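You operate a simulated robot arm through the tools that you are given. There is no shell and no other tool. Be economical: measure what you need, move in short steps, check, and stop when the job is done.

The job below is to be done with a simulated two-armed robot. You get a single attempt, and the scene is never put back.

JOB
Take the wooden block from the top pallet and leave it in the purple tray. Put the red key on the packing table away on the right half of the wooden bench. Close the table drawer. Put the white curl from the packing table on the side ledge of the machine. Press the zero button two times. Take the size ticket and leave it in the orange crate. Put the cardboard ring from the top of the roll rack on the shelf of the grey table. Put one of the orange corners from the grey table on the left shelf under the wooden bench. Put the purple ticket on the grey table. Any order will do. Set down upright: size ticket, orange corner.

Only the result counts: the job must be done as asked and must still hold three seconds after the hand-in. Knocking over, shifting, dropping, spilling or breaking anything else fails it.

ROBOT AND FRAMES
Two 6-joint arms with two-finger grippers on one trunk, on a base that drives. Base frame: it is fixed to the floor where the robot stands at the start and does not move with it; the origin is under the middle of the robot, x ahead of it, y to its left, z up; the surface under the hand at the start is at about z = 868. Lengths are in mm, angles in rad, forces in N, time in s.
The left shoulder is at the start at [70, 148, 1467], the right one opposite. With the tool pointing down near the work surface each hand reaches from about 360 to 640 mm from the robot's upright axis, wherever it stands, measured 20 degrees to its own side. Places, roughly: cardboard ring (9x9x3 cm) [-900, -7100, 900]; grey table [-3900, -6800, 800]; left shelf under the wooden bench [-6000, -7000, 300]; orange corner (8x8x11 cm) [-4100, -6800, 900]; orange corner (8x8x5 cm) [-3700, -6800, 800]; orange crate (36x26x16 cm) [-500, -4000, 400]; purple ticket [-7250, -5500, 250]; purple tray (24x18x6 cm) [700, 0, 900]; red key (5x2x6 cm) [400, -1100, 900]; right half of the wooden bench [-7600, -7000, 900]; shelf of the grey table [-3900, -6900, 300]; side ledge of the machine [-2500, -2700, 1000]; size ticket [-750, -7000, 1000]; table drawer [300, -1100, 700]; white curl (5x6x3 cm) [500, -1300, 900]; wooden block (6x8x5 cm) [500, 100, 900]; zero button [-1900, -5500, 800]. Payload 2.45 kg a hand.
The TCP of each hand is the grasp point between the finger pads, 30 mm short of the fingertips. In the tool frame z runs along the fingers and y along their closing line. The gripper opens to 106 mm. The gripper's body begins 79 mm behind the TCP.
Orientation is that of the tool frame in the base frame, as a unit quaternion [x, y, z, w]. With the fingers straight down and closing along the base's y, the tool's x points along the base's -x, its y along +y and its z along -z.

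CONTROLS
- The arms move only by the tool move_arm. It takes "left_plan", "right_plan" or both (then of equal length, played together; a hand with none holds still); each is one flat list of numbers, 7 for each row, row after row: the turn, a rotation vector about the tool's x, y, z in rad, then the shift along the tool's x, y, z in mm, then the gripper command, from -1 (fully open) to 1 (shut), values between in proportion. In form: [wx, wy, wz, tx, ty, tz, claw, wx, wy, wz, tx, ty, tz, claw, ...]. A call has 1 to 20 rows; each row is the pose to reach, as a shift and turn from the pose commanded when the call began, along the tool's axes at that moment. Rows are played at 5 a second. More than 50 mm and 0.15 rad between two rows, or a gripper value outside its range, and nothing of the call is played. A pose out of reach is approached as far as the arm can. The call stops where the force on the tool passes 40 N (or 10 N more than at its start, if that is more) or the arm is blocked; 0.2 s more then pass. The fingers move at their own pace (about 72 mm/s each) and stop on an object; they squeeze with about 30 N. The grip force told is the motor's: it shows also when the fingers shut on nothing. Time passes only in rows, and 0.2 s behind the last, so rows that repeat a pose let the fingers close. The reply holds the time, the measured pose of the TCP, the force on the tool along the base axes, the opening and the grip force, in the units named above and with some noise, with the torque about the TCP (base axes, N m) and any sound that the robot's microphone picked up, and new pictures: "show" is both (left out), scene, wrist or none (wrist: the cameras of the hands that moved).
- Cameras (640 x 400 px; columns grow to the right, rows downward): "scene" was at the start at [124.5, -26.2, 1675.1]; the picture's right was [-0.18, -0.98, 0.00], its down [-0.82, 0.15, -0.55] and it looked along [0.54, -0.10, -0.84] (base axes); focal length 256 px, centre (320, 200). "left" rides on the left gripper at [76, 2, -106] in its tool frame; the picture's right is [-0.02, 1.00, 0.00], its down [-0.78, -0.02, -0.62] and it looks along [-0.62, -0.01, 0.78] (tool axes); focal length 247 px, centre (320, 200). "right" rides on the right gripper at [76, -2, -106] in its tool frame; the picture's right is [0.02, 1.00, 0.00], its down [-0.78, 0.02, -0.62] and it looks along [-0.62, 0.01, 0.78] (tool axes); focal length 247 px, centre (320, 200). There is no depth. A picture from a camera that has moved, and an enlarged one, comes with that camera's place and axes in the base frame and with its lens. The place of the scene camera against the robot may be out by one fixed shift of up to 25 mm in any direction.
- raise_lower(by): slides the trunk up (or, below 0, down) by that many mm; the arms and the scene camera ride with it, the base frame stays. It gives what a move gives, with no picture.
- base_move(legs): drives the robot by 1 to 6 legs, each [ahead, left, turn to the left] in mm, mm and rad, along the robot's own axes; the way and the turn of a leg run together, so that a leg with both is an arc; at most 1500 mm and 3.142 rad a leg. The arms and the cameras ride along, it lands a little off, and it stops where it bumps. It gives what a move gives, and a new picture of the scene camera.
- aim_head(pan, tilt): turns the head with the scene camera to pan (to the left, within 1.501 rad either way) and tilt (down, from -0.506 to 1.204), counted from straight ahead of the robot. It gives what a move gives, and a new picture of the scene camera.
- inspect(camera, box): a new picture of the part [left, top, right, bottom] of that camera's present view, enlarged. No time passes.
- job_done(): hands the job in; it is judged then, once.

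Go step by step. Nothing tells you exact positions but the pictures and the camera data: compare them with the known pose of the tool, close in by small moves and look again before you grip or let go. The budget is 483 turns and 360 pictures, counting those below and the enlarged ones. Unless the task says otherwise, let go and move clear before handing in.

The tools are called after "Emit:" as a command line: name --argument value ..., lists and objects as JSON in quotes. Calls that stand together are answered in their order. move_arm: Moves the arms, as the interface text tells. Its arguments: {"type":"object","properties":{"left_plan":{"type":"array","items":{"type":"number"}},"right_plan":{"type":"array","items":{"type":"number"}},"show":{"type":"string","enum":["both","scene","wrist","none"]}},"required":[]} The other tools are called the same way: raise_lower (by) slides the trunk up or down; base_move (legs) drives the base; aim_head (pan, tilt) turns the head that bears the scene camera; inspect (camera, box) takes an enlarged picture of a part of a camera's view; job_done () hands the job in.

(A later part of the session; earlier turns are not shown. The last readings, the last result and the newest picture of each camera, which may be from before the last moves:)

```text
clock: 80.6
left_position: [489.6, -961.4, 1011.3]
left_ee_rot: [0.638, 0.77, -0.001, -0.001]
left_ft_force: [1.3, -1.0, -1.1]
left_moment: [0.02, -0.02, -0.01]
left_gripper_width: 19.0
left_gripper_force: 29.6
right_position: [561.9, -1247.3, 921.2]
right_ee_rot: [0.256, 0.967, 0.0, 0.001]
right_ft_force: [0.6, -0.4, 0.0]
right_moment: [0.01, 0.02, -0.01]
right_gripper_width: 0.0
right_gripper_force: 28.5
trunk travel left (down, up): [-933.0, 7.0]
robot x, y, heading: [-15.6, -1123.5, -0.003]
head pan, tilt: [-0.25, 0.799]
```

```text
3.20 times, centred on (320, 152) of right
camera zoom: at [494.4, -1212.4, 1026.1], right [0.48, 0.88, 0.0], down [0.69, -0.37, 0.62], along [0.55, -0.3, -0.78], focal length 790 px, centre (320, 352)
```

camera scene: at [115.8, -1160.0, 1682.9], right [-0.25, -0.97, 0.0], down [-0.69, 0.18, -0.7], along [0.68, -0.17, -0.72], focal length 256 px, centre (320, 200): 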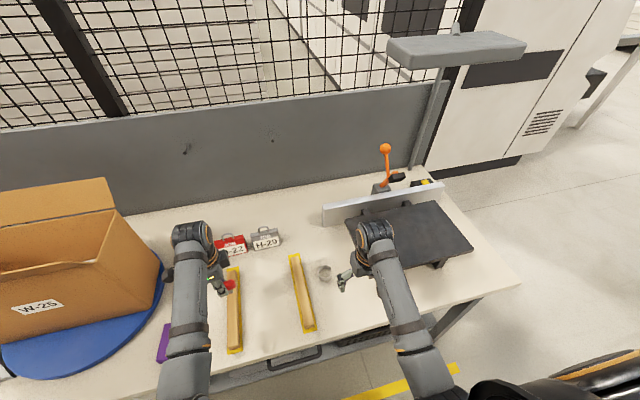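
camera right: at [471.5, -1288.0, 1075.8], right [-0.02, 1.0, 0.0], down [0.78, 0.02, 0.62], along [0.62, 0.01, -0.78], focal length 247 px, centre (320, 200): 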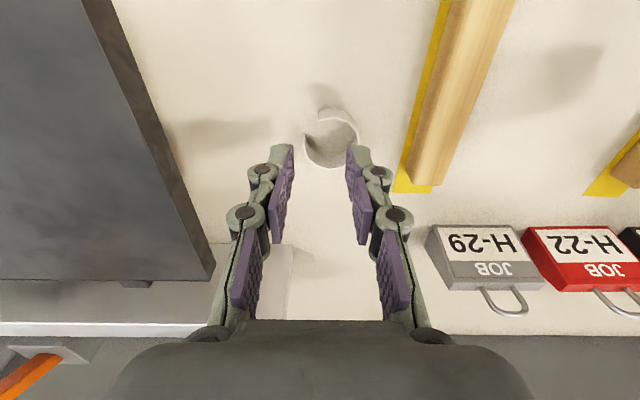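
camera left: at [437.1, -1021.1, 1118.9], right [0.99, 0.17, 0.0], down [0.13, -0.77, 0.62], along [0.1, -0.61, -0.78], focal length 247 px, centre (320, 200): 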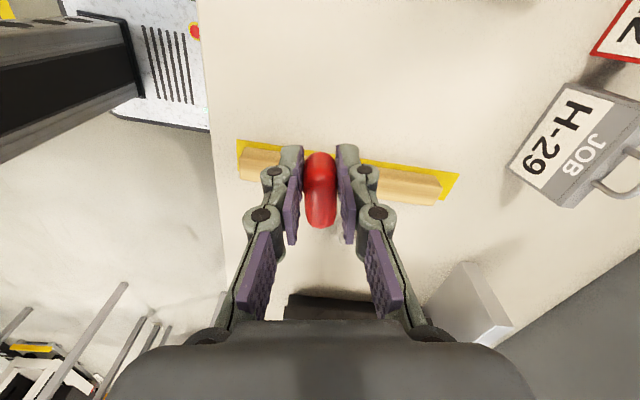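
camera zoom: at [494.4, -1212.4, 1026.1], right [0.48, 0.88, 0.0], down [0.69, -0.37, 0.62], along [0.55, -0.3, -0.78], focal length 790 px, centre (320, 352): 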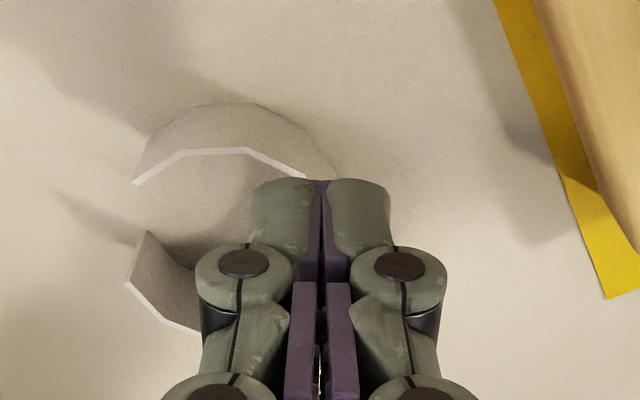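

The wall is too thin to hold under a hard pinch. I'll go back to an outside grip across the ring, but close in tiny steps and stop at the first light force.

Emit:
move_arm --right_plan '[0, 0, 0, 0, 0, -20, 1, 0, 0, 0, 0, 0, -40, 0, 0, 0, -0.14, -1, -8, -40, -0.5, 0, 0, -0.28, -2, -19, -40, -0.5, 0, 0, -0.42, -2, -19, -40, -0.5, 0, 0, -0.56, -2, -19, -40, -0.5, 0, 0, -0.7, -2, -19, -40, -0.5, 0, 0, -0.84, -2, -19, -40, -0.5, 0, 0, -0.98, -2, -19, -40, -0.5, 0, 0, -1.12, -2, -19, -40, -0.5, 0, 0, -1.26, -2, -19, -40, -0.5, 0, 0, -1.4, -2, -19, -40, -0.5, 0, 0, -1.54, -2, -19, -30, -0.5, 0, 0, -1.57, -2, -19, -20, -0.5, 0, 0, -1.57, -2, -19, -20, -0.5]' --show "none"

Emit:
inspect --camera "right" --box '[220, 90, 420, 215]'

```text
clock: 83.8
left_position: [489.9, -962.1, 1011.8]
left_ee_rot: [0.637, 0.771, -0.001, -0.001]
left_ft_force: [0.1, -0.4, 0.4]
left_moment: [0.01, -0.03, 0.01]
left_gripper_width: 18.8
left_gripper_force: 29.9
right_position: [554.8, -1264.4, 940.5]
right_ee_rot: [-0.502, 0.865, 0.0, 0.001]
right_ft_force: [-0.5, 0.0, 0.6]
right_moment: [0.0, 0.02, 0.03]
right_gripper_width: 79.5
right_gripper_force: 0.0
trunk travel left (down, up): [-933.0, 7.0]
robot x, y, heading: [-19.7, -1124.3, -0.005]
head pan, tilt: [-0.25, 0.799]
```

```text
3.20 times, centred on (320, 152) of right
camera zoom: at [518.0, -1332.2, 1045.7], right [-0.88, 0.48, 0.0], down [0.37, 0.69, 0.62], along [0.3, 0.55, -0.78], focal length 790 px, centre (320, 352)
```

zoom: 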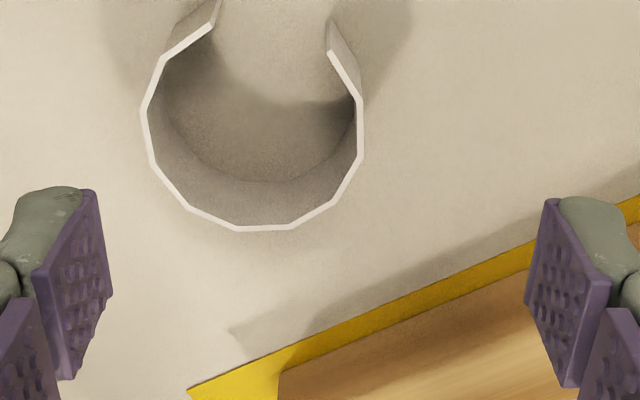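

Triangulating the two views puts the rim at z ≈ 870, so the table top here is at about 840. My fingers were simply too high. I'll go lower, centred at (567, -1275), and grip.

Emit:
move_arm --right_plan '[0, 0, 0, 3, -16, 20, -0.5, 0, 0, 0, 3, -16, 40, -0.5, 0, 0, 0, 3, -16, 65, -0.5, 0, 0, 0, 3, -16, 65, -0.5]' --show "none"

Emit:
inspect --camera "right" --box '[220, 90, 420, 215]'

```text
clock: 84.8
left_position: [489.7, -961.4, 1011.0]
left_ee_rot: [0.638, 0.77, -0.001, -0.001]
left_ft_force: [-0.6, -0.3, -0.9]
left_moment: [0.0, 0.03, 0.0]
left_gripper_width: 18.9
left_gripper_force: 29.7
right_position: [557.1, -1278.5, 883.1]
right_ee_rot: [-0.501, 0.865, 0.0, 0.002]
right_ft_force: [0.2, -0.4, 0.2]
right_moment: [0.02, 0.0, 0.01]
right_gripper_width: 79.2
right_gripper_force: 0.0
right hand out of reach, approached as far as the arm can: row 3, 4
trunk travel left (down, up): [-933.0, 7.0]
robot x, y, heading: [-11.4, -1121.6, -0.006]
head pan, tilt: [-0.25, 0.799]
```

```text
3.20 times, centred on (320, 152) of right
camera zoom: at [520.1, -1346.5, 988.6], right [-0.88, 0.48, 0.0], down [0.37, 0.69, 0.62], along [0.3, 0.55, -0.78], focal length 790 px, centre (320, 352)
```

zoom: 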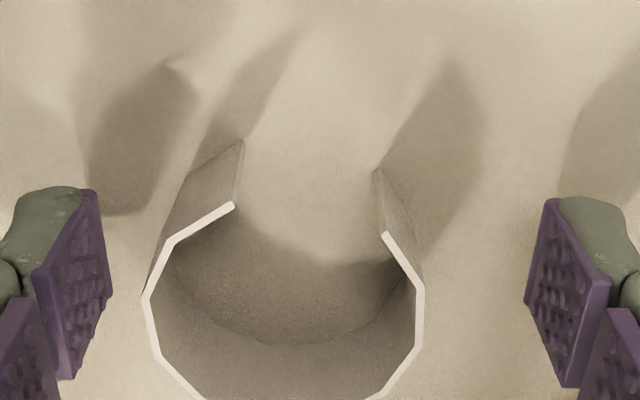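

The arm is at the end of its reach. I'll raise the hand, lower the trunk 45 mm and re-aim.

Emit:
move_arm --right_plan '[0, 0, 0, 0, 0, -35, -0.5, 0, 0, 0, 0, 0, -60, -0.5, 0, 0, 0, 0, 0, -60, -0.5]' --show "none"

Emit:
raise_lower --by -45

Emit:
inspect --camera "right" --box '[220, 90, 420, 215]'

```text
clock: 85.6
left_position: [490.0, -961.8, 1011.3]
left_ee_rot: [0.638, 0.77, -0.003, -0.003]
left_ft_force: [-0.7, 0.4, -0.6]
left_moment: [-0.04, 0.02, 0.0]
left_gripper_width: 18.8
left_gripper_force: 30.1
right_position: [558.1, -1279.6, 942.2]
right_ee_rot: [-0.502, 0.865, 0.0, 0.0]
right_ft_force: [0.3, -1.0, 0.4]
right_moment: [0.02, 0.01, -0.01]
right_gripper_width: 79.4
right_gripper_force: 0.0
trunk travel left (down, up): [-933.0, 7.0]
robot x, y, heading: [-15.1, -1123.2, -0.001]
head pan, tilt: [-0.25, 0.799]
```

```text
clock: 86.5
left_position: [488.3, -962.6, 967.5]
left_ee_rot: [0.637, 0.771, -0.002, -0.001]
left_ft_force: [0.4, -0.9, -0.1]
left_moment: [0.0, 0.01, 0.0]
left_gripper_width: 18.9
left_gripper_force: 30.5
right_position: [556.1, -1279.0, 898.0]
right_ee_rot: [-0.501, 0.865, -0.001, 0.001]
right_ft_force: [0.2, -0.1, 0.8]
right_moment: [0.0, -0.01, 0.02]
right_gripper_width: 79.6
right_gripper_force: 0.1
trunk travel left (down, up): [-888.0, 52.0]
robot x, y, heading: [-16.6, -1123.2, -0.007]
head pan, tilt: [-0.25, 0.799]
```

```text
3.20 times, centred on (320, 152) of right
camera zoom: at [519.2, -1346.1, 1004.1], right [-0.88, 0.48, 0.0], down [0.37, 0.69, 0.62], along [0.3, 0.55, -0.78], focal length 790 px, centre (320, 352)
```

zoom: 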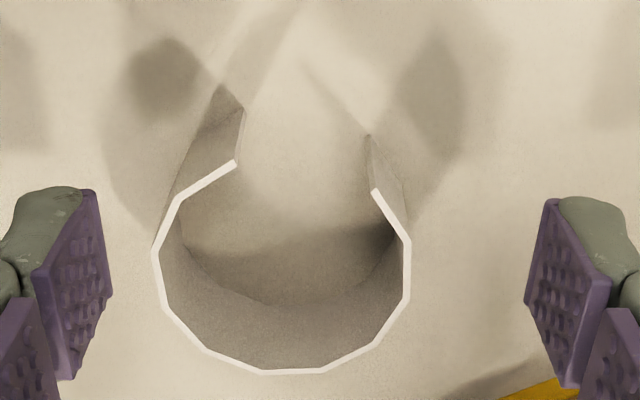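

The ring centre is confirmed at (567, -1275). I'll descend and close.

Emit:
move_arm --right_plan '[0, 0, 0, -9, -7.5, 0, -0.5, 0, 0, 0, -9, -7.5, 24, -0.5, 0, 0, 0, -9, -7.5, 24, -0.2, 0, 0, 0, -9, -7.5, 24, 0, 0, 0, 0, -9, -7.5, 24, 0.1, 0, 0, 0, -9, -7.5, 24, 0.15, 0, 0, 0, -9, -7.5, 24, 0.2, 0, 0, 0, -9, -7.5, 24, 0.2]' --show "none"

Emit:
inspect --camera "right" --box '[220, 90, 420, 215]'

```text
clock: 88.0
left_position: [485.8, -960.6, 968.0]
left_ee_rot: [0.638, 0.77, 0.0, 0.0]
left_ft_force: [-0.4, -0.7, -1.2]
left_moment: [0.01, -0.04, 0.0]
left_gripper_width: 18.8
left_gripper_force: 30.2
right_position: [563.8, -1272.1, 878.3]
right_ee_rot: [-0.503, 0.865, 0.001, 0.002]
right_ft_force: [-11.6, 5.3, 25.8]
right_moment: [0.23, 0.9, -0.13]
right_gripper_width: 48.8
right_gripper_force: 30.2
trunk travel left (down, up): [-888.0, 52.0]
robot x, y, heading: [-19.8, -1123.1, -0.011]
head pan, tilt: [-0.25, 0.799]
stopped in row 7 (right hand): the force on the tool passed its limit at 44 N (the readings are from after the stop); the commanded pose is now the measured one
```

```text
3.20 times, centred on (320, 152) of right
camera zoom: at [526.1, -1338.8, 983.7], right [-0.88, 0.48, 0.0], down [0.37, 0.69, 0.63], along [0.3, 0.55, -0.78], focal length 790 px, centre (320, 352)
```

zoom: 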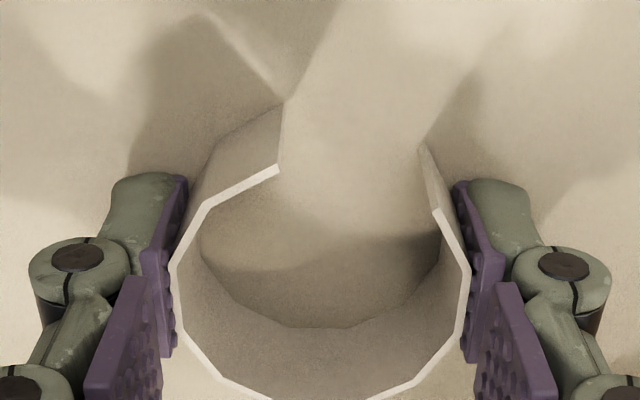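

Now it's properly gripped at 49 mm, with the tips touching the table. I'll lift slowly.

Emit:
move_arm --right_plan '[0, 0, 0, 0, 0, -4, 0.2, 0, 0, 0, 0, 0, -8, 0.2, 0, 0, 0, 0, 0, -14, 0.2, 0, 0, 0, 0, 0, -20, 0.2, 0, 0, 0, 0, 0, -28, 0.2, 0, 0, 0, 0, 0, -36, 0.2, 0, 0, 0, 0, 0, -44, 0.2]' --show "wrist"

```text
clock: 89.6
left_position: [488.9, -960.6, 966.7]
left_ee_rot: [0.637, 0.771, -0.001, -0.001]
left_ft_force: [-0.4, 0.0, -1.5]
left_moment: [-0.02, -0.01, 0.01]
left_gripper_width: 18.8
left_gripper_force: 30.6
right_position: [567.1, -1272.7, 917.1]
right_ee_rot: [-0.502, 0.865, 0.002, 0.001]
right_ft_force: [0.5, 0.2, 0.2]
right_moment: [0.02, -0.03, -0.03]
right_gripper_width: 48.4
right_gripper_force: 30.3
trunk travel left (down, up): [-888.0, 52.0]
robot x, y, heading: [-20.4, -1124.6, -0.005]
head pan, tilt: [-0.25, 0.799]
camera right: at [530.5, -1340.3, 1023.3], right [-0.88, 0.48, 0.0], down [0.37, 0.69, 0.62], along [0.3, 0.55, -0.78], focal length 247 px, centre (320, 200)
```

right: 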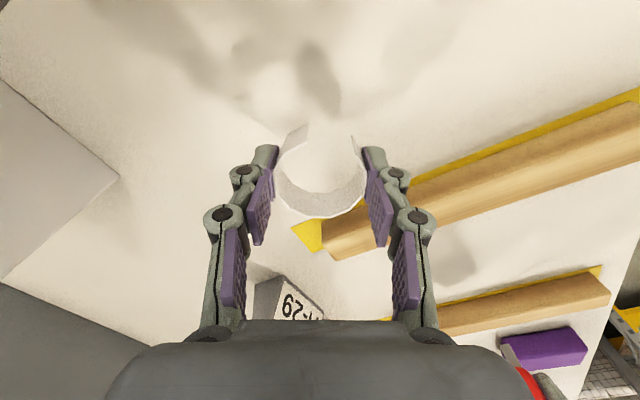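

The curl is held. I'll lift further, raise the trunk, back off from the table and look towards the machine.

Emit:
move_arm --right_plan '[0, 0, 0, 0, 0, -10, 0.2, 0, 0, 0, 0, 0, -20, 0.2, 0, 0, 0, 0, 0, -30, 0.2, 0, 0, 0, 0, 0, -42, 0.2, 0, 0, 0, 0, 0, -54, 0.2]' --show "none"

Emit:
raise_lower --by 45

Emit:
base_move --legs '[[-500, 0, 0]]'

Emit:
aim_head --pan -1.5 --tilt 0.3

```text
clock: 90.8
left_position: [489.6, -960.4, 966.3]
left_ee_rot: [0.637, 0.771, -0.002, -0.001]
left_ft_force: [0.2, -0.2, -1.2]
left_moment: [0.02, -0.01, 0.04]
left_gripper_width: 19.0
left_gripper_force: 30.2
right_position: [566.8, -1270.9, 972.9]
right_ee_rot: [-0.502, 0.865, 0.003, 0.001]
right_ft_force: [0.2, 0.3, -0.2]
right_moment: [-0.03, 0.03, 0.0]
right_gripper_width: 48.7
right_gripper_force: 30.0
trunk travel left (down, up): [-888.0, 52.0]
robot x, y, heading: [-16.8, -1124.7, -0.009]
head pan, tilt: [-0.25, 0.799]
```

```text
clock: 91.7
left_position: [490.3, -961.5, 1011.1]
left_ee_rot: [0.638, 0.77, -0.002, -0.001]
left_ft_force: [0.6, -0.6, -0.4]
left_moment: [0.04, 0.04, 0.01]
left_gripper_width: 18.9
left_gripper_force: 30.4
right_position: [567.2, -1271.3, 1016.6]
right_ee_rot: [-0.502, 0.865, 0.002, 0.001]
right_ft_force: [0.4, -0.8, -0.1]
right_moment: [0.04, -0.03, 0.01]
right_gripper_width: 48.7
right_gripper_force: 29.7
trunk travel left (down, up): [-933.0, 7.0]
robot x, y, heading: [-14.6, -1120.2, -0.004]
head pan, tilt: [-0.25, 0.799]
```

```text
clock: 94.6
left_position: [-1.0, -960.9, 1012.2]
left_ee_rot: [0.639, 0.77, -0.001, -0.001]
left_ft_force: [-0.2, 0.5, -0.1]
left_moment: [0.04, 0.02, 0.02]
left_gripper_width: 18.7
left_gripper_force: 30.2
right_position: [74.6, -1270.5, 1016.4]
right_ee_rot: [-0.501, 0.865, 0.001, 0.001]
right_ft_force: [0.0, -0.1, -0.6]
right_moment: [0.01, 0.03, -0.02]
right_gripper_width: 48.6
right_gripper_force: 29.8
trunk travel left (down, up): [-933.0, 7.0]
robot x, y, heading: [-512.0, -1121.0, -0.011]
head pan, tilt: [-0.25, 0.799]
stopped in leg 1: the robot was blocked; the commanded pose is now the measured one
camera scene: at [-375.3, -1154.2, 1682.8], right [-0.25, -0.97, 0.0], down [-0.69, 0.18, -0.7], along [0.67, -0.18, -0.72], focal length 256 px, centre (320, 200)
```

scene: 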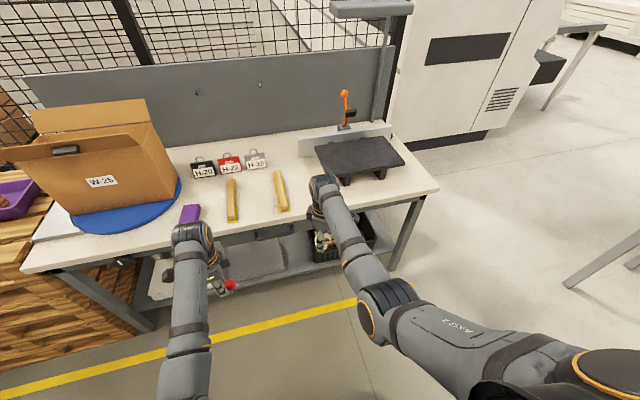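

```text
clock: 96.0
left_position: [-2.1, -960.1, 1011.8]
left_ee_rot: [0.638, 0.77, -0.001, -0.001]
left_ft_force: [0.3, -0.5, -0.7]
left_moment: [0.0, -0.02, -0.02]
left_gripper_width: 18.7
left_gripper_force: 29.9
right_position: [74.8, -1270.2, 1017.0]
right_ee_rot: [-0.502, 0.865, 0.001, 0.0]
right_ft_force: [-0.7, 0.5, -0.3]
right_moment: [0.03, 0.04, -0.01]
right_gripper_width: 48.9
right_gripper_force: 29.5
trunk travel left (down, up): [-933.0, 7.0]
robot x, y, heading: [-503.7, -1120.3, -0.012]
head pan, tilt: [-1.499, 0.3]
camera scene: at [-447.7, -1226.8, 1727.2], right [-1.0, -0.07, 0.0], down [-0.02, 0.3, -0.96], along [0.06, -0.95, -0.3], focal length 256 px, centre (320, 200)
```

scene: 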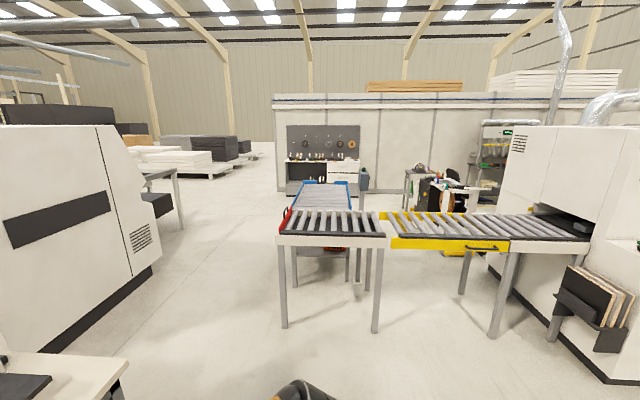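

Something behind stopped the robot at the very end. I'll side-step right, then turn right to face the machine area.

Emit:
base_move --legs '[[60, 0, 0.01], [0, -350, 0], [0, 0, -1.2]]'

Emit:
aim_head --pan -1.3 --tilt 0.3

```text
clock: 101.8
left_position: [-120.5, -1885.1, 1010.9]
left_ee_rot: [0.963, 0.27, 0.0, -0.002]
left_ft_force: [0.3, -0.4, 0.0]
left_moment: [-0.02, 0.01, 0.03]
left_gripper_width: 18.8
left_gripper_force: 29.9
right_position: [-383.1, -2067.3, 1016.8]
right_ee_rot: [0.08, 0.997, 0.0, 0.001]
right_ft_force: [-0.3, 0.7, -0.7]
right_moment: [0.0, 0.0, 0.05]
right_gripper_width: 48.5
right_gripper_force: 30.2
trunk travel left (down, up): [-933.0, 7.0]
robot x, y, heading: [-446.8, -1468.1, -1.211]
head pan, tilt: [-1.499, 0.3]
camera scene: at [-510.6, -1567.2, 1727.2], right [-0.41, 0.91, 0.0], down [0.27, 0.12, -0.96], along [-0.87, -0.39, -0.3], focal length 256 px, centre (320, 200)
```

scene: 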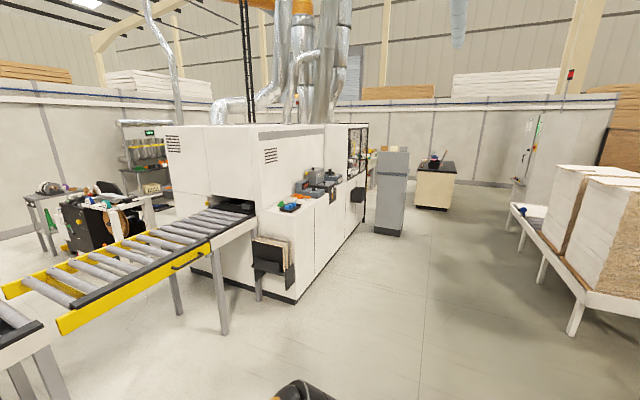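

```text
clock: 102.6
left_position: [-120.6, -1884.6, 1010.8]
left_ee_rot: [0.963, 0.27, -0.001, -0.002]
left_ft_force: [1.2, -0.3, -0.1]
left_moment: [0.03, -0.02, 0.01]
left_gripper_width: 18.8
left_gripper_force: 30.5
right_position: [-382.7, -2066.6, 1016.8]
right_ee_rot: [0.079, 0.997, 0.001, 0.001]
right_ft_force: [0.6, -0.4, 0.3]
right_moment: [0.01, 0.04, -0.03]
right_gripper_width: 48.7
right_gripper_force: 29.3
trunk travel left (down, up): [-933.0, 7.0]
robot x, y, heading: [-451.0, -1467.3, -1.213]
head pan, tilt: [-1.3, 0.3]
camera scene: at [-501.8, -1583.4, 1727.2], right [-0.58, 0.81, 0.0], down [0.24, 0.17, -0.96], along [-0.78, -0.56, -0.3], focal length 256 px, centre (320, 200)
```

scene: 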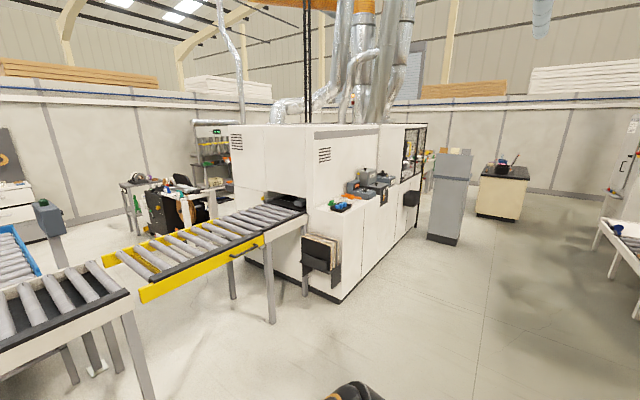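

The machine's side ledge is visible with some items on it, near (-2460, -2710). I'll zoom in.

Emit:
inspect --camera "scene" --box '[290, 150, 450, 250]'

```text
4.00 times, centred on (370, 200) of scene
camera zoom: at [-501.8, -1583.4, 1727.2], right [-0.58, 0.81, 0.0], down [0.24, 0.17, -0.96], along [-0.78, -0.56, -0.3], focal length 1023 px, centre (120, 200)
```

zoom: 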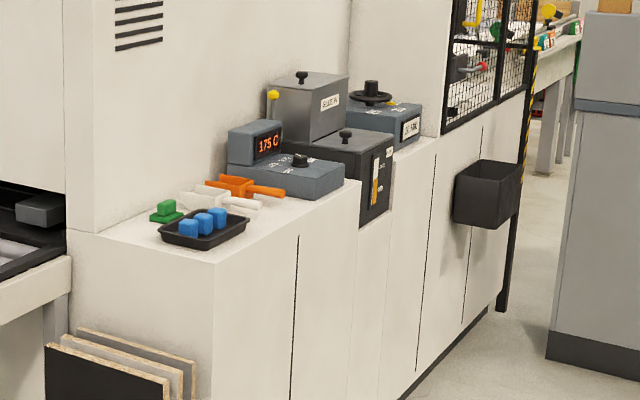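

The free patches on the ledge are near its front edge. First I'll tuck the left hand and check the near floor on my right before side-stepping.

Emit:
move_arm --left_plan '[0, 0, 0, 8, -19, 0, 1, 0, 0, 0, 16, -38, 0, 1, 0, 0, 0, 24, -58, 0, 1, 0, 0, 0, 33, -77, 0, 1, 0, 0, 0, 41, -97, 0, 1, 0, 0, 0, 50, -116, 0, 1, 0, 0, 0, 58, -136, 0, 1, 0, 0, 0, 66, -155, 0, 1]' --show "none"

Emit:
aim_head --pan -1.5 --tilt 0.95

```text
clock: 104.4
left_position: [-145.7, -1716.6, 1012.0]
left_ee_rot: [0.963, 0.271, 0.0, -0.002]
left_ft_force: [0.2, 0.1, -0.5]
left_moment: [-0.04, 0.02, 0.01]
left_gripper_width: 18.9
left_gripper_force: 30.3
right_position: [-382.6, -2065.5, 1017.0]
right_ee_rot: [0.08, 0.997, 0.001, 0.001]
right_ft_force: [-0.1, -0.1, -0.3]
right_moment: [0.0, -0.01, 0.0]
right_gripper_width: 48.8
right_gripper_force: 30.1
trunk travel left (down, up): [-933.0, 7.0]
robot x, y, heading: [-447.0, -1467.4, -1.216]
head pan, tilt: [-1.3, 0.3]
```

```text
clock: 105.4
left_position: [-145.6, -1718.2, 1012.5]
left_ee_rot: [0.963, 0.271, 0.0, -0.002]
left_ft_force: [0.2, -0.3, 0.0]
left_moment: [0.0, 0.03, 0.02]
left_gripper_width: 18.8
left_gripper_force: 30.4
right_position: [-383.6, -2066.7, 1016.5]
right_ee_rot: [0.08, 0.997, 0.001, 0.001]
right_ft_force: [0.2, -0.1, -0.8]
right_moment: [-0.01, -0.03, 0.02]
right_gripper_width: 48.7
right_gripper_force: 30.4
trunk travel left (down, up): [-933.0, 7.0]
robot x, y, heading: [-447.6, -1472.2, -1.211]
head pan, tilt: [-1.499, 0.949]
camera scene: at [-492.3, -1558.9, 1671.4], right [-0.41, 0.91, 0.0], down [0.74, 0.34, -0.58], along [-0.53, -0.24, -0.81], focal length 256 px, centre (320, 200)
```

scene: 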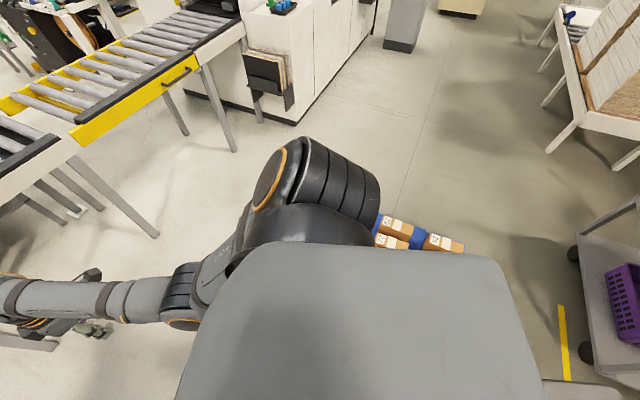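

A carton pallet lies behind and to my right, so I'll go round it: ahead first, then turn square to the machine, then side-step right.

Emit:
base_move --legs '[[500, -187, 0], [0, 0, -0.36]]'

Emit:
aim_head --pan -1.3 --tilt 0.7

```text
clock: 109.5
left_position: [-257.2, -2330.7, 1012.4]
left_ee_rot: [0.996, 0.095, -0.001, -0.002]
left_ft_force: [0.0, -0.5, -1.2]
left_moment: [-0.04, -0.02, -0.01]
left_gripper_width: 19.2
left_gripper_force: 30.2
right_position: [-602.7, -2574.4, 1016.6]
right_ee_rot: [0.256, 0.967, -0.001, 0.001]
right_ft_force: [0.0, -1.0, 1.0]
right_moment: [-0.03, 0.01, -0.02]
right_gripper_width: 48.8
right_gripper_force: 29.9
trunk travel left (down, up): [-933.0, 7.0]
robot x, y, heading: [-453.6, -1993.6, -1.573]
head pan, tilt: [-1.499, 0.949]
camera scene: at [-520.9, -2058.8, 1671.4], right [-0.07, 1.0, 0.0], down [0.81, 0.06, -0.58], along [-0.58, -0.04, -0.81], focal length 256 px, centre (320, 200)
```

scene: 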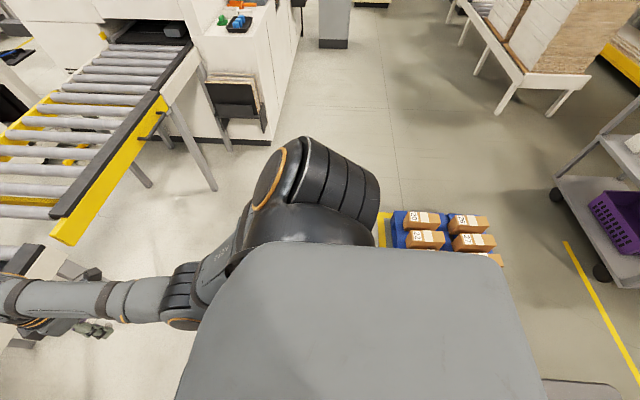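

```text
clock: 110.3
left_position: [-258.1, -2332.4, 1013.8]
left_ee_rot: [0.995, 0.095, 0.0, -0.002]
left_ft_force: [-0.3, 0.6, -0.2]
left_moment: [-0.01, 0.01, -0.02]
left_gripper_width: 18.9
left_gripper_force: 29.9
right_position: [-601.9, -2573.7, 1016.2]
right_ee_rot: [0.257, 0.967, 0.0, 0.001]
right_ft_force: [0.0, 0.2, -1.2]
right_moment: [0.01, -0.01, -0.02]
right_gripper_width: 49.0
right_gripper_force: 30.3
trunk travel left (down, up): [-933.0, 7.0]
robot x, y, heading: [-454.5, -1990.0, -1.574]
head pan, tilt: [-1.3, 0.7]
camera scene: at [-531.5, -2076.5, 1691.0], right [-0.26, 0.96, 0.0], down [0.62, 0.17, -0.76], along [-0.74, -0.2, -0.64], focal length 256 px, centre (320, 200)
```

scene: 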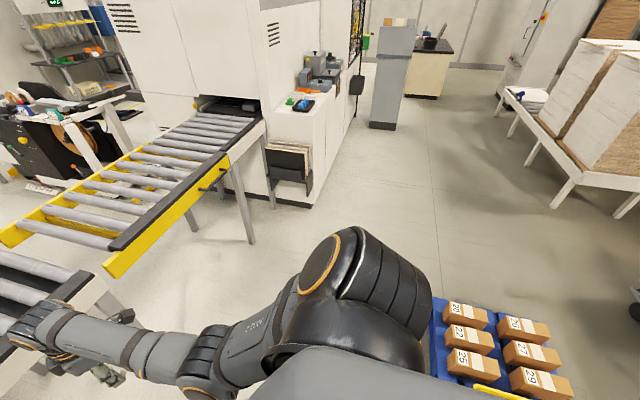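

The pallet's near edge is at y ≈ -1590 and the machine front at y ≈ -2540. I'll tuck the right hand in, then side-step along the gap.

Emit:
move_arm --right_plan '[0, 0, 0, 10, 10, 0, 0.2, 0, 0, 0, 24, 24, 0, 0.2, 0, 0, 0, 38, 38, 0, 0.2, 0, 0, 0, 53, 53, 0, 0.2, 0, 0, 0, 68, 68, 0, 0.2, 0, 0, 0, 83, 83, 0, 0.2, 0, 0, 0, 98, 98, 0, 0.2, 0, 0, 0, 113, 113, 0, 0.2, 0, 0, 0, 124, 124, 0, 0.2, 0, 0, 0, 133, 132, 0, 0.2]' --show "none"

Emit:
base_move --legs '[[30, 0, 0], [0, -1450, 0]]'

```text
clock: 112.5
left_position: [-256.3, -2330.6, 1012.6]
left_ee_rot: [0.995, 0.095, 0.0, -0.001]
left_ft_force: [-1.3, -0.4, -0.8]
left_moment: [0.04, 0.0, 0.02]
left_gripper_width: 19.1
left_gripper_force: 30.0
right_position: [-653.8, -2393.1, 1017.3]
right_ee_rot: [0.256, 0.967, 0.001, 0.001]
right_ft_force: [-0.4, 0.3, -0.5]
right_moment: [0.01, 0.02, 0.01]
right_gripper_width: 48.3
right_gripper_force: 30.0
trunk travel left (down, up): [-933.0, 7.0]
robot x, y, heading: [-453.6, -1989.6, -1.575]
head pan, tilt: [-1.3, 0.7]
```

```text
clock: 119.9
left_position: [-1657.4, -2363.8, 1011.6]
left_ee_rot: [0.995, 0.103, 0.0, -0.002]
left_ft_force: [-0.3, -1.1, 0.0]
left_moment: [0.0, 0.02, -0.02]
left_gripper_width: 18.9
left_gripper_force: 30.1
right_position: [-2051.7, -2434.1, 1016.8]
right_ee_rot: [0.247, 0.969, 0.001, 0.0]
right_ft_force: [-0.1, -0.4, -0.2]
right_moment: [0.01, 0.0, -0.02]
right_gripper_width: 48.5
right_gripper_force: 29.8
trunk travel left (down, up): [-933.0, 7.0]
robot x, y, heading: [-1858.7, -2026.0, -1.556]
head pan, tilt: [-1.3, 0.7]
camera scene: at [-1934.3, -2113.9, 1691.1], right [-0.28, 0.96, 0.0], down [0.62, 0.18, -0.77], along [-0.73, -0.21, -0.64], focal length 256 px, centre (320, 200)
```

scene: 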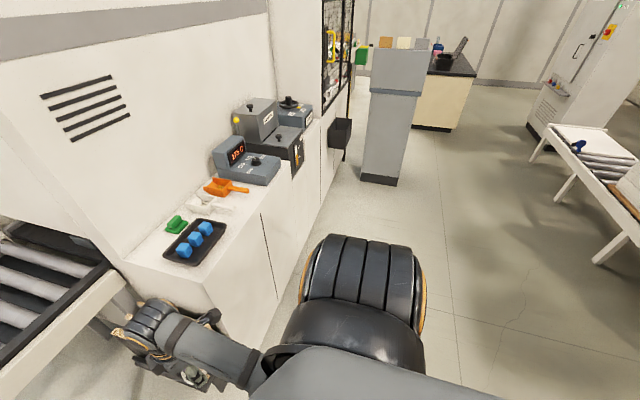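

I can see the ledge well now. I'll zoom in to choose a free spot.

Emit:
inspect --camera "scene" --box '[130, 140, 322, 260]'

```text
3.33 times, centred on (226, 200) of scene
camera zoom: at [-1934.3, -2113.9, 1691.1], right [-0.28, 0.96, 0.0], down [0.62, 0.18, -0.77], along [-0.73, -0.21, -0.64], focal length 852 px, centre (633, 200)
```

zoom: 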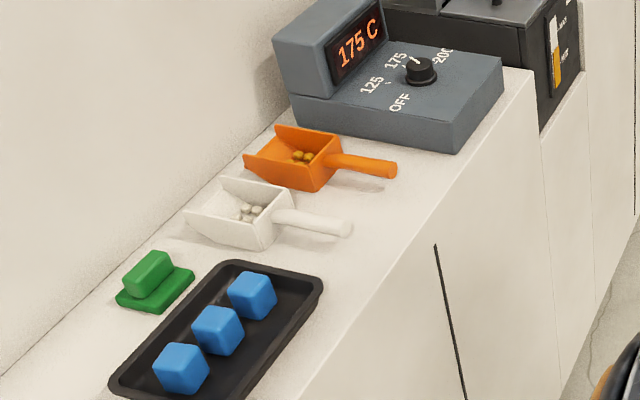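

I've chosen a gap between the two scoop handles near the front edge, about (-2610, -2615). I'll drive so the right hand can reach it.

Emit:
base_move --legs '[[0, -585, -0.015], [45, 0, 0]]'

Emit:
aim_head --pan -0.4 --tilt 0.85

```text
clock: 123.8
left_position: [-2243.2, -2409.8, 1014.6]
left_ee_rot: [0.995, 0.101, -0.001, 0.001]
left_ft_force: [0.6, 1.2, -0.4]
left_moment: [-0.06, 0.02, -0.02]
left_gripper_width: 19.0
left_gripper_force: 29.8
right_position: [-2639.4, -2477.6, 1020.4]
right_ee_rot: [0.25, 0.968, -0.003, 0.002]
right_ft_force: [1.0, 1.0, -0.6]
right_moment: [-0.06, -0.01, -0.03]
right_gripper_width: 48.7
right_gripper_force: 30.2
trunk travel left (down, up): [-933.0, 7.0]
robot x, y, heading: [-2447.6, -2079.9, -1.56]
head pan, tilt: [-1.3, 0.7]
camera scene: at [-2520.3, -2154.4, 1691.7], right [-0.28, 0.96, -0.01], down [0.62, 0.17, -0.77], along [-0.74, -0.21, -0.64], focal length 256 px, centre (320, 200)
```

scene: 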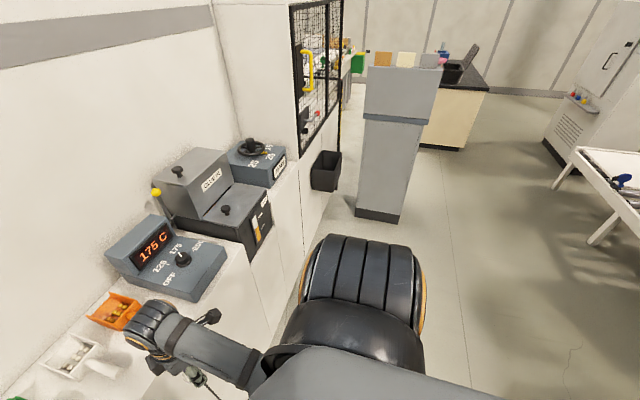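

```text
clock: 125.0
left_position: [-2244.5, -2415.4, 1012.4]
left_ee_rot: [0.995, 0.1, 0.0, -0.002]
left_ft_force: [0.1, -0.1, -0.2]
left_moment: [-0.03, 0.01, 0.01]
left_gripper_width: 18.9
left_gripper_force: 30.3
right_position: [-2638.9, -2484.5, 1016.9]
right_ee_rot: [0.249, 0.968, 0.001, 0.002]
right_ft_force: [0.7, -0.1, 0.1]
right_moment: [0.0, 0.02, 0.0]
right_gripper_width: 48.6
right_gripper_force: 30.0
trunk travel left (down, up): [-933.0, 7.0]
robot x, y, heading: [-2449.3, -2077.3, -1.559]
head pan, tilt: [-0.4, 0.85]
camera scene: at [-2469.4, -2213.0, 1679.0], right [-0.92, 0.38, 0.0], down [0.29, 0.69, -0.66], along [-0.25, -0.61, -0.75], focal length 256 px, centre (320, 200)
```

scene: 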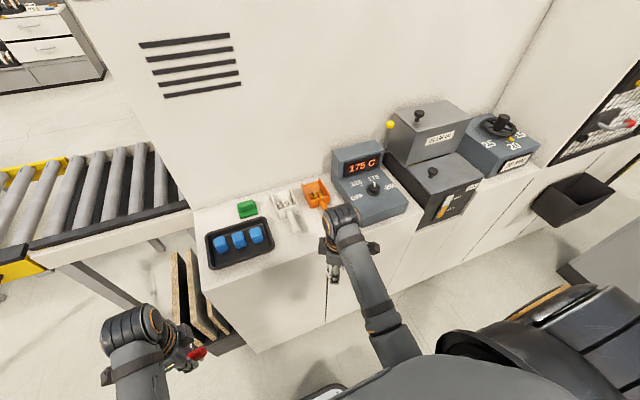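

I'll raise and straighten the right hand just in front of the ledge, then look through the wrist camera.

Emit:
move_arm --right_plan '[0, 0, -0.06, -5, -2, -8, 0.2, 0, 0, -0.12, -10, -4, -16, 0.2, 0, 0, -0.18, -15, -6, -24, 0.2, 0, 0, -0.26, -20, -8, -31, 0.2, 0, 0, -0.34, -25, -10, -37, 0.2, 0, 0, -0.42, -31, -12, -43, 0.2, 0, 0, -0.48, -37, -14, -48, 0.2, 0, 0, -0.52, -43, -17, -53, 0.2, 0, 0, -0.52, -43, -17, -53, 0.2]' --show "both"

```text
clock: 127.0
left_position: [-2244.0, -2415.4, 1012.3]
left_ee_rot: [0.995, 0.101, 0.0, -0.003]
left_ft_force: [-0.4, -0.7, -0.8]
left_moment: [0.0, -0.01, -0.02]
left_gripper_width: 19.0
left_gripper_force: 29.9
right_position: [-2616.2, -2519.9, 1067.8]
right_ee_rot: [-0.007, 1.0, 0.003, -0.005]
right_ft_force: [0.8, 0.6, -0.3]
right_moment: [-0.01, -0.04, 0.0]
right_gripper_width: 48.4
right_gripper_force: 29.9
trunk travel left (down, up): [-933.0, 7.0]
robot x, y, heading: [-2446.8, -2079.4, -1.561]
head pan, tilt: [-0.4, 0.85]
camera scene: at [-2469.3, -2214.8, 1678.8], right [-0.92, 0.38, 0.0], down [0.29, 0.69, -0.66], along [-0.25, -0.61, -0.75], focal length 256 px, centre (320, 200)
camera right: at [-2690.9, -2523.2, 1173.1], right [-0.04, 1.0, 0.01], down [0.79, 0.02, 0.61], along [0.61, 0.03, -0.79], focal length 247 px, centre (320, 200)
```

scene: 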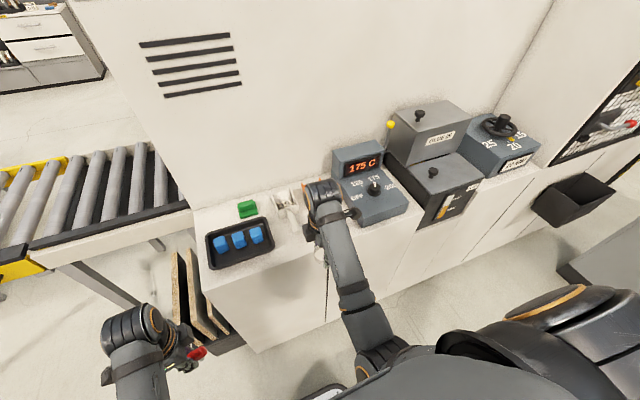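
right: 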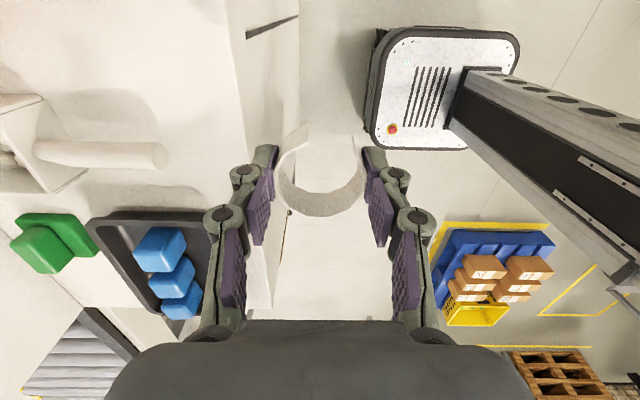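

The white scoop's handle ends at about (-2600, -2635). I'll shift the hand towards -x, to where the gap should be, and look again.

Emit:
move_arm --right_plan '[0, 0, 0, 12, 0, 0, 0.2, 0, 0, 0, 25, 0, 0, 0.2, 0, 0, 0, 37, 0, 0, 0.2, 0, 0, 0, 50, 0, 0, 0.2, 0, 0, 0, 50, 0, 0, 0.2]' --show "wrist"

```text
clock: 128.2
left_position: [-2243.7, -2416.3, 1011.9]
left_ee_rot: [0.995, 0.101, 0.0, -0.003]
left_ft_force: [0.1, -0.2, -0.3]
left_moment: [0.01, -0.01, 0.0]
left_gripper_width: 18.9
left_gripper_force: 29.9
right_position: [-2660.3, -2522.8, 1062.9]
right_ee_rot: [-0.008, 1.0, -0.002, 0.002]
right_ft_force: [0.6, 0.6, 0.1]
right_moment: [0.0, 0.03, -0.02]
right_gripper_width: 48.9
right_gripper_force: 30.5
right hand out of reach, approached as far as the arm can: row 2, 3, 4, 5
trunk travel left (down, up): [-933.0, 7.0]
robot x, y, heading: [-2445.5, -2079.1, -1.561]
head pan, tilt: [-0.4, 0.85]
camera right: at [-2737.0, -2526.0, 1168.3], right [-0.04, 1.0, 0.0], down [0.78, 0.03, 0.62], along [0.62, 0.02, -0.78], focal length 247 px, centre (320, 200)
```

right: 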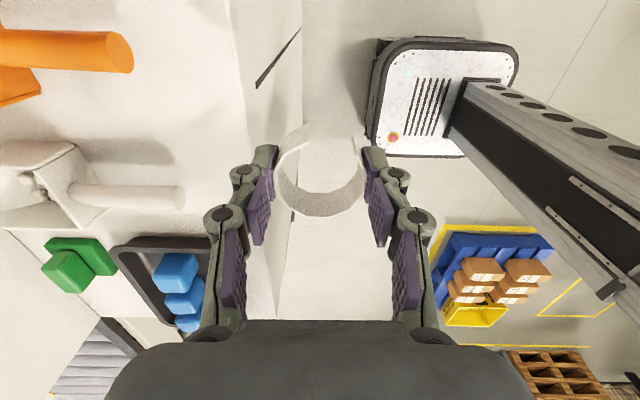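

Both handles are visible and the gap's centre is near x = -2652. I'll move the curl in over it at the current height.

Emit:
move_arm --right_plan '[0, 0, 0, -1, -8, 0, 0.2, 0, 0, 0, -2, -20, 0, 0.2, 0, 0, 0, -3, -34, 0, 0.2, 0, 0, 0, -4, -48, 0, 0.2, 0, 0, 0, -5, -62, 0, 0.2, 0, 0, 0, -6, -76, 0, 0.2, 0, 0, 0, -7, -90, 0, 0.2, 0, 0, 0, -8, -99, 0, 0.2, 0, 0, 0, -8, -99, 0, 0.2]' --show "both"

```text
clock: 130.2
left_position: [-2243.6, -2416.3, 1012.0]
left_ee_rot: [0.995, 0.101, 0.001, -0.002]
left_ft_force: [-0.1, -0.2, -0.7]
left_moment: [0.01, -0.02, -0.02]
left_gripper_width: 18.9
left_gripper_force: 29.9
right_position: [-2651.8, -2622.5, 1062.4]
right_ee_rot: [-0.009, 1.0, 0.0, 0.002]
right_ft_force: [-0.6, 0.2, 0.1]
right_moment: [-0.01, 0.0, 0.01]
right_gripper_width: 48.9
right_gripper_force: 30.3
trunk travel left (down, up): [-933.0, 7.0]
robot x, y, heading: [-2446.0, -2079.0, -1.564]
head pan, tilt: [-0.4, 0.85]
camera scene: at [-2469.4, -2214.6, 1678.9], right [-0.92, 0.38, 0.0], down [0.29, 0.69, -0.66], along [-0.25, -0.61, -0.75], focal length 256 px, centre (320, 200)
camera right: at [-2729.1, -2625.2, 1167.1], right [-0.04, 1.0, 0.0], down [0.78, 0.03, 0.62], along [0.62, 0.02, -0.78], focal length 247 px, centre (320, 200)
```

scene: 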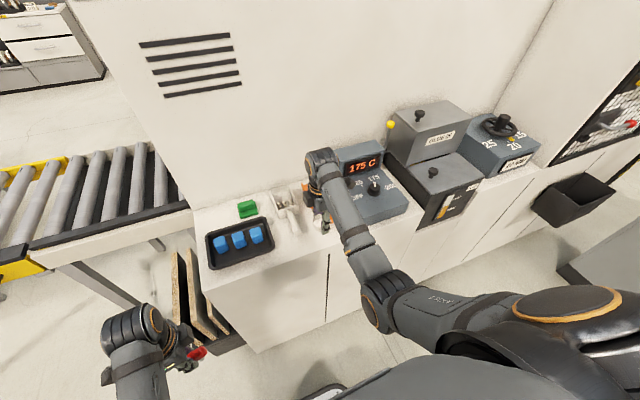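
right: 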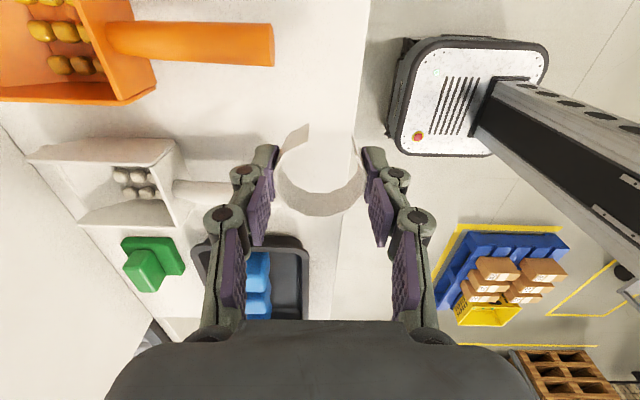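

Triangulating again puts the ledge top at about z = 950 and the front edge at about y = -2591. I'll shift slightly back to (-2642, -2637), descend to 1000 and recheck.

Emit:
move_arm --right_plan '[0, 0, 0, -5, -8, 0, 0.2, 0, 0, 0, -10, -15, 8, 0.2, 0, 0, 0, -10, -15, 20, 0.2, 0, 0, 0, -10, -15, 32, 0.2, 0, 0, 0, -10, -15, 44, 0.2, 0, 0, 0, -10, -15, 54, 0.2, 0, 0, 0, -10, -15, 62, 0.2, 0, 0, 0, -10, -15, 62, 0.2]' --show "wrist"

```text
clock: 132.0
left_position: [-2244.9, -2415.9, 1012.6]
left_ee_rot: [0.995, 0.101, 0.001, -0.002]
left_ft_force: [-0.1, -0.1, 0.2]
left_moment: [-0.01, 0.01, -0.01]
left_gripper_width: 18.9
left_gripper_force: 30.0
right_position: [-2640.4, -2638.5, 1001.3]
right_ee_rot: [-0.007, 1.0, 0.0, 0.002]
right_ft_force: [-0.8, -0.4, -0.1]
right_moment: [-0.02, -0.02, 0.0]
right_gripper_width: 48.6
right_gripper_force: 30.0
trunk travel left (down, up): [-933.0, 7.0]
robot x, y, heading: [-2443.1, -2078.7, -1.562]
head pan, tilt: [-0.4, 0.85]
camera right: at [-2717.0, -2639.9, 1106.8], right [-0.04, 1.0, 0.0], down [0.78, 0.03, 0.62], along [0.62, 0.02, -0.78], focal length 247 px, centre (320, 200)
```

right: 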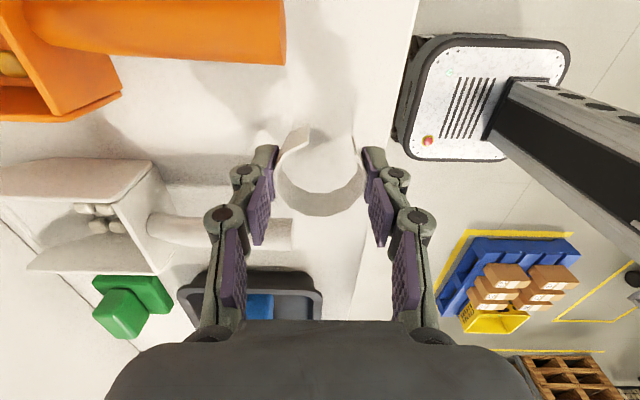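

The clearances look good on all sides. I'll descend gently until contact.

Emit:
move_arm --right_plan '[0, 0, 0, 0, 0, 4, 0.2, 0, 0, 0, 0, 0, 8, 0.2, 0, 0, 0, 0, 0, 12, 0.2, 0, 0, 0, 0, 0, 16, 0.2]' --show "none"

Emit:
inspect --camera "right" --box '[220, 90, 420, 215]'

```text
clock: 133.0
left_position: [-2244.0, -2416.9, 1012.5]
left_ee_rot: [0.995, 0.101, 0.001, -0.003]
left_ft_force: [1.7, 0.0, -0.8]
left_moment: [0.02, -0.01, 0.01]
left_gripper_width: 19.0
left_gripper_force: 29.5
right_position: [-2641.5, -2638.4, 984.6]
right_ee_rot: [-0.008, 1.0, 0.001, 0.001]
right_ft_force: [0.0, 0.1, -1.2]
right_moment: [0.02, 0.03, -0.01]
right_gripper_width: 48.7
right_gripper_force: 30.9
trunk travel left (down, up): [-933.0, 7.0]
robot x, y, heading: [-2442.5, -2079.3, -1.565]
head pan, tilt: [-0.4, 0.85]
```

```text
3.20 times, centred on (320, 152) of right
camera zoom: at [-2718.4, -2639.4, 1090.5], right [-0.04, 1.0, 0.0], down [0.78, 0.03, 0.62], along [0.62, 0.02, -0.78], focal length 790 px, centre (320, 352)
```

zoom: 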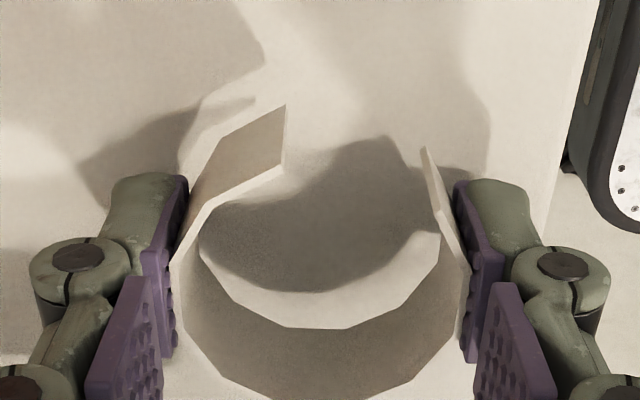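

Still free. I'll go down in finer steps.

Emit:
move_arm --right_plan '[0, 0, 0, 0, 0, 2, 0.2, 0, 0, 0, 0, 0, 4, 0.2, 0, 0, 0, 0, 0, 6, 0.2, 0, 0, 0, 0, 0, 8, 0.2, 0, 0, 0, 0, 0, 9, 0.2]' --show "none"

```text
clock: 134.2
left_position: [-2243.8, -2414.5, 1015.3]
left_ee_rot: [0.995, 0.101, 0.0, -0.002]
left_ft_force: [-0.4, 1.0, 0.0]
left_moment: [-0.01, 0.0, 0.03]
left_gripper_width: 18.8
left_gripper_force: 29.6
right_position: [-2639.6, -2636.3, 978.5]
right_ee_rot: [-0.007, 1.0, -0.004, 0.001]
right_ft_force: [-3.5, -3.3, 23.9]
right_moment: [0.6, 0.13, 0.13]
right_gripper_width: 48.5
right_gripper_force: 29.6
trunk travel left (down, up): [-933.0, 7.0]
robot x, y, heading: [-2447.4, -2074.4, -1.566]
head pan, tilt: [-0.4, 0.85]
```

Contact. I'll ease up 2 mm, open a little and rise straight up.

Emit:
move_arm --right_plan '[0, 0, 0, 0, 0, -3, 0.2, 0, 0, 0, 0, 0, -3, 0.05, 0, 0, 0, 0, 0, -3, -0.1, 0, 0, 0, 0, 0, -3, -0.25, 0, 0, 0, 0, 0, -3, -0.25, 0, 0, 0, 0, 0, -15, -0.25, 0, 0, 0, 0, 0, -40, -0.25, 0, 0, 0, 0, 0, -75, -0.25]' --show "wrist"

```text
clock: 136.0
left_position: [-2243.0, -2416.0, 1012.9]
left_ee_rot: [0.995, 0.101, -0.001, -0.003]
left_ft_force: [-0.3, 0.1, -0.6]
left_moment: [0.01, -0.05, 0.03]
left_gripper_width: 18.8
left_gripper_force: 30.0
right_position: [-2636.4, -2635.2, 1050.5]
right_ee_rot: [-0.007, 1.0, 0.001, 0.002]
right_ft_force: [0.3, 0.1, 0.4]
right_moment: [0.0, 0.0, 0.0]
right_gripper_width: 66.3
right_gripper_force: 0.0
trunk travel left (down, up): [-933.0, 7.0]
robot x, y, heading: [-2447.3, -2077.3, -1.563]
head pan, tilt: [-0.4, 0.85]
camera right: at [-2714.3, -2637.9, 1155.9], right [-0.04, 1.0, 0.0], down [0.78, 0.03, 0.62], along [0.62, 0.02, -0.78], focal length 247 px, centre (320, 200)
```

right: 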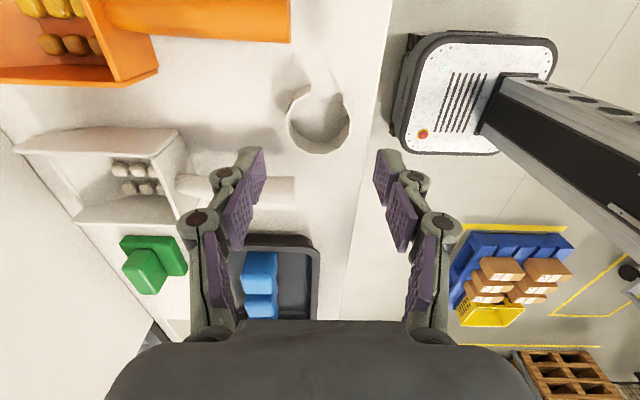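

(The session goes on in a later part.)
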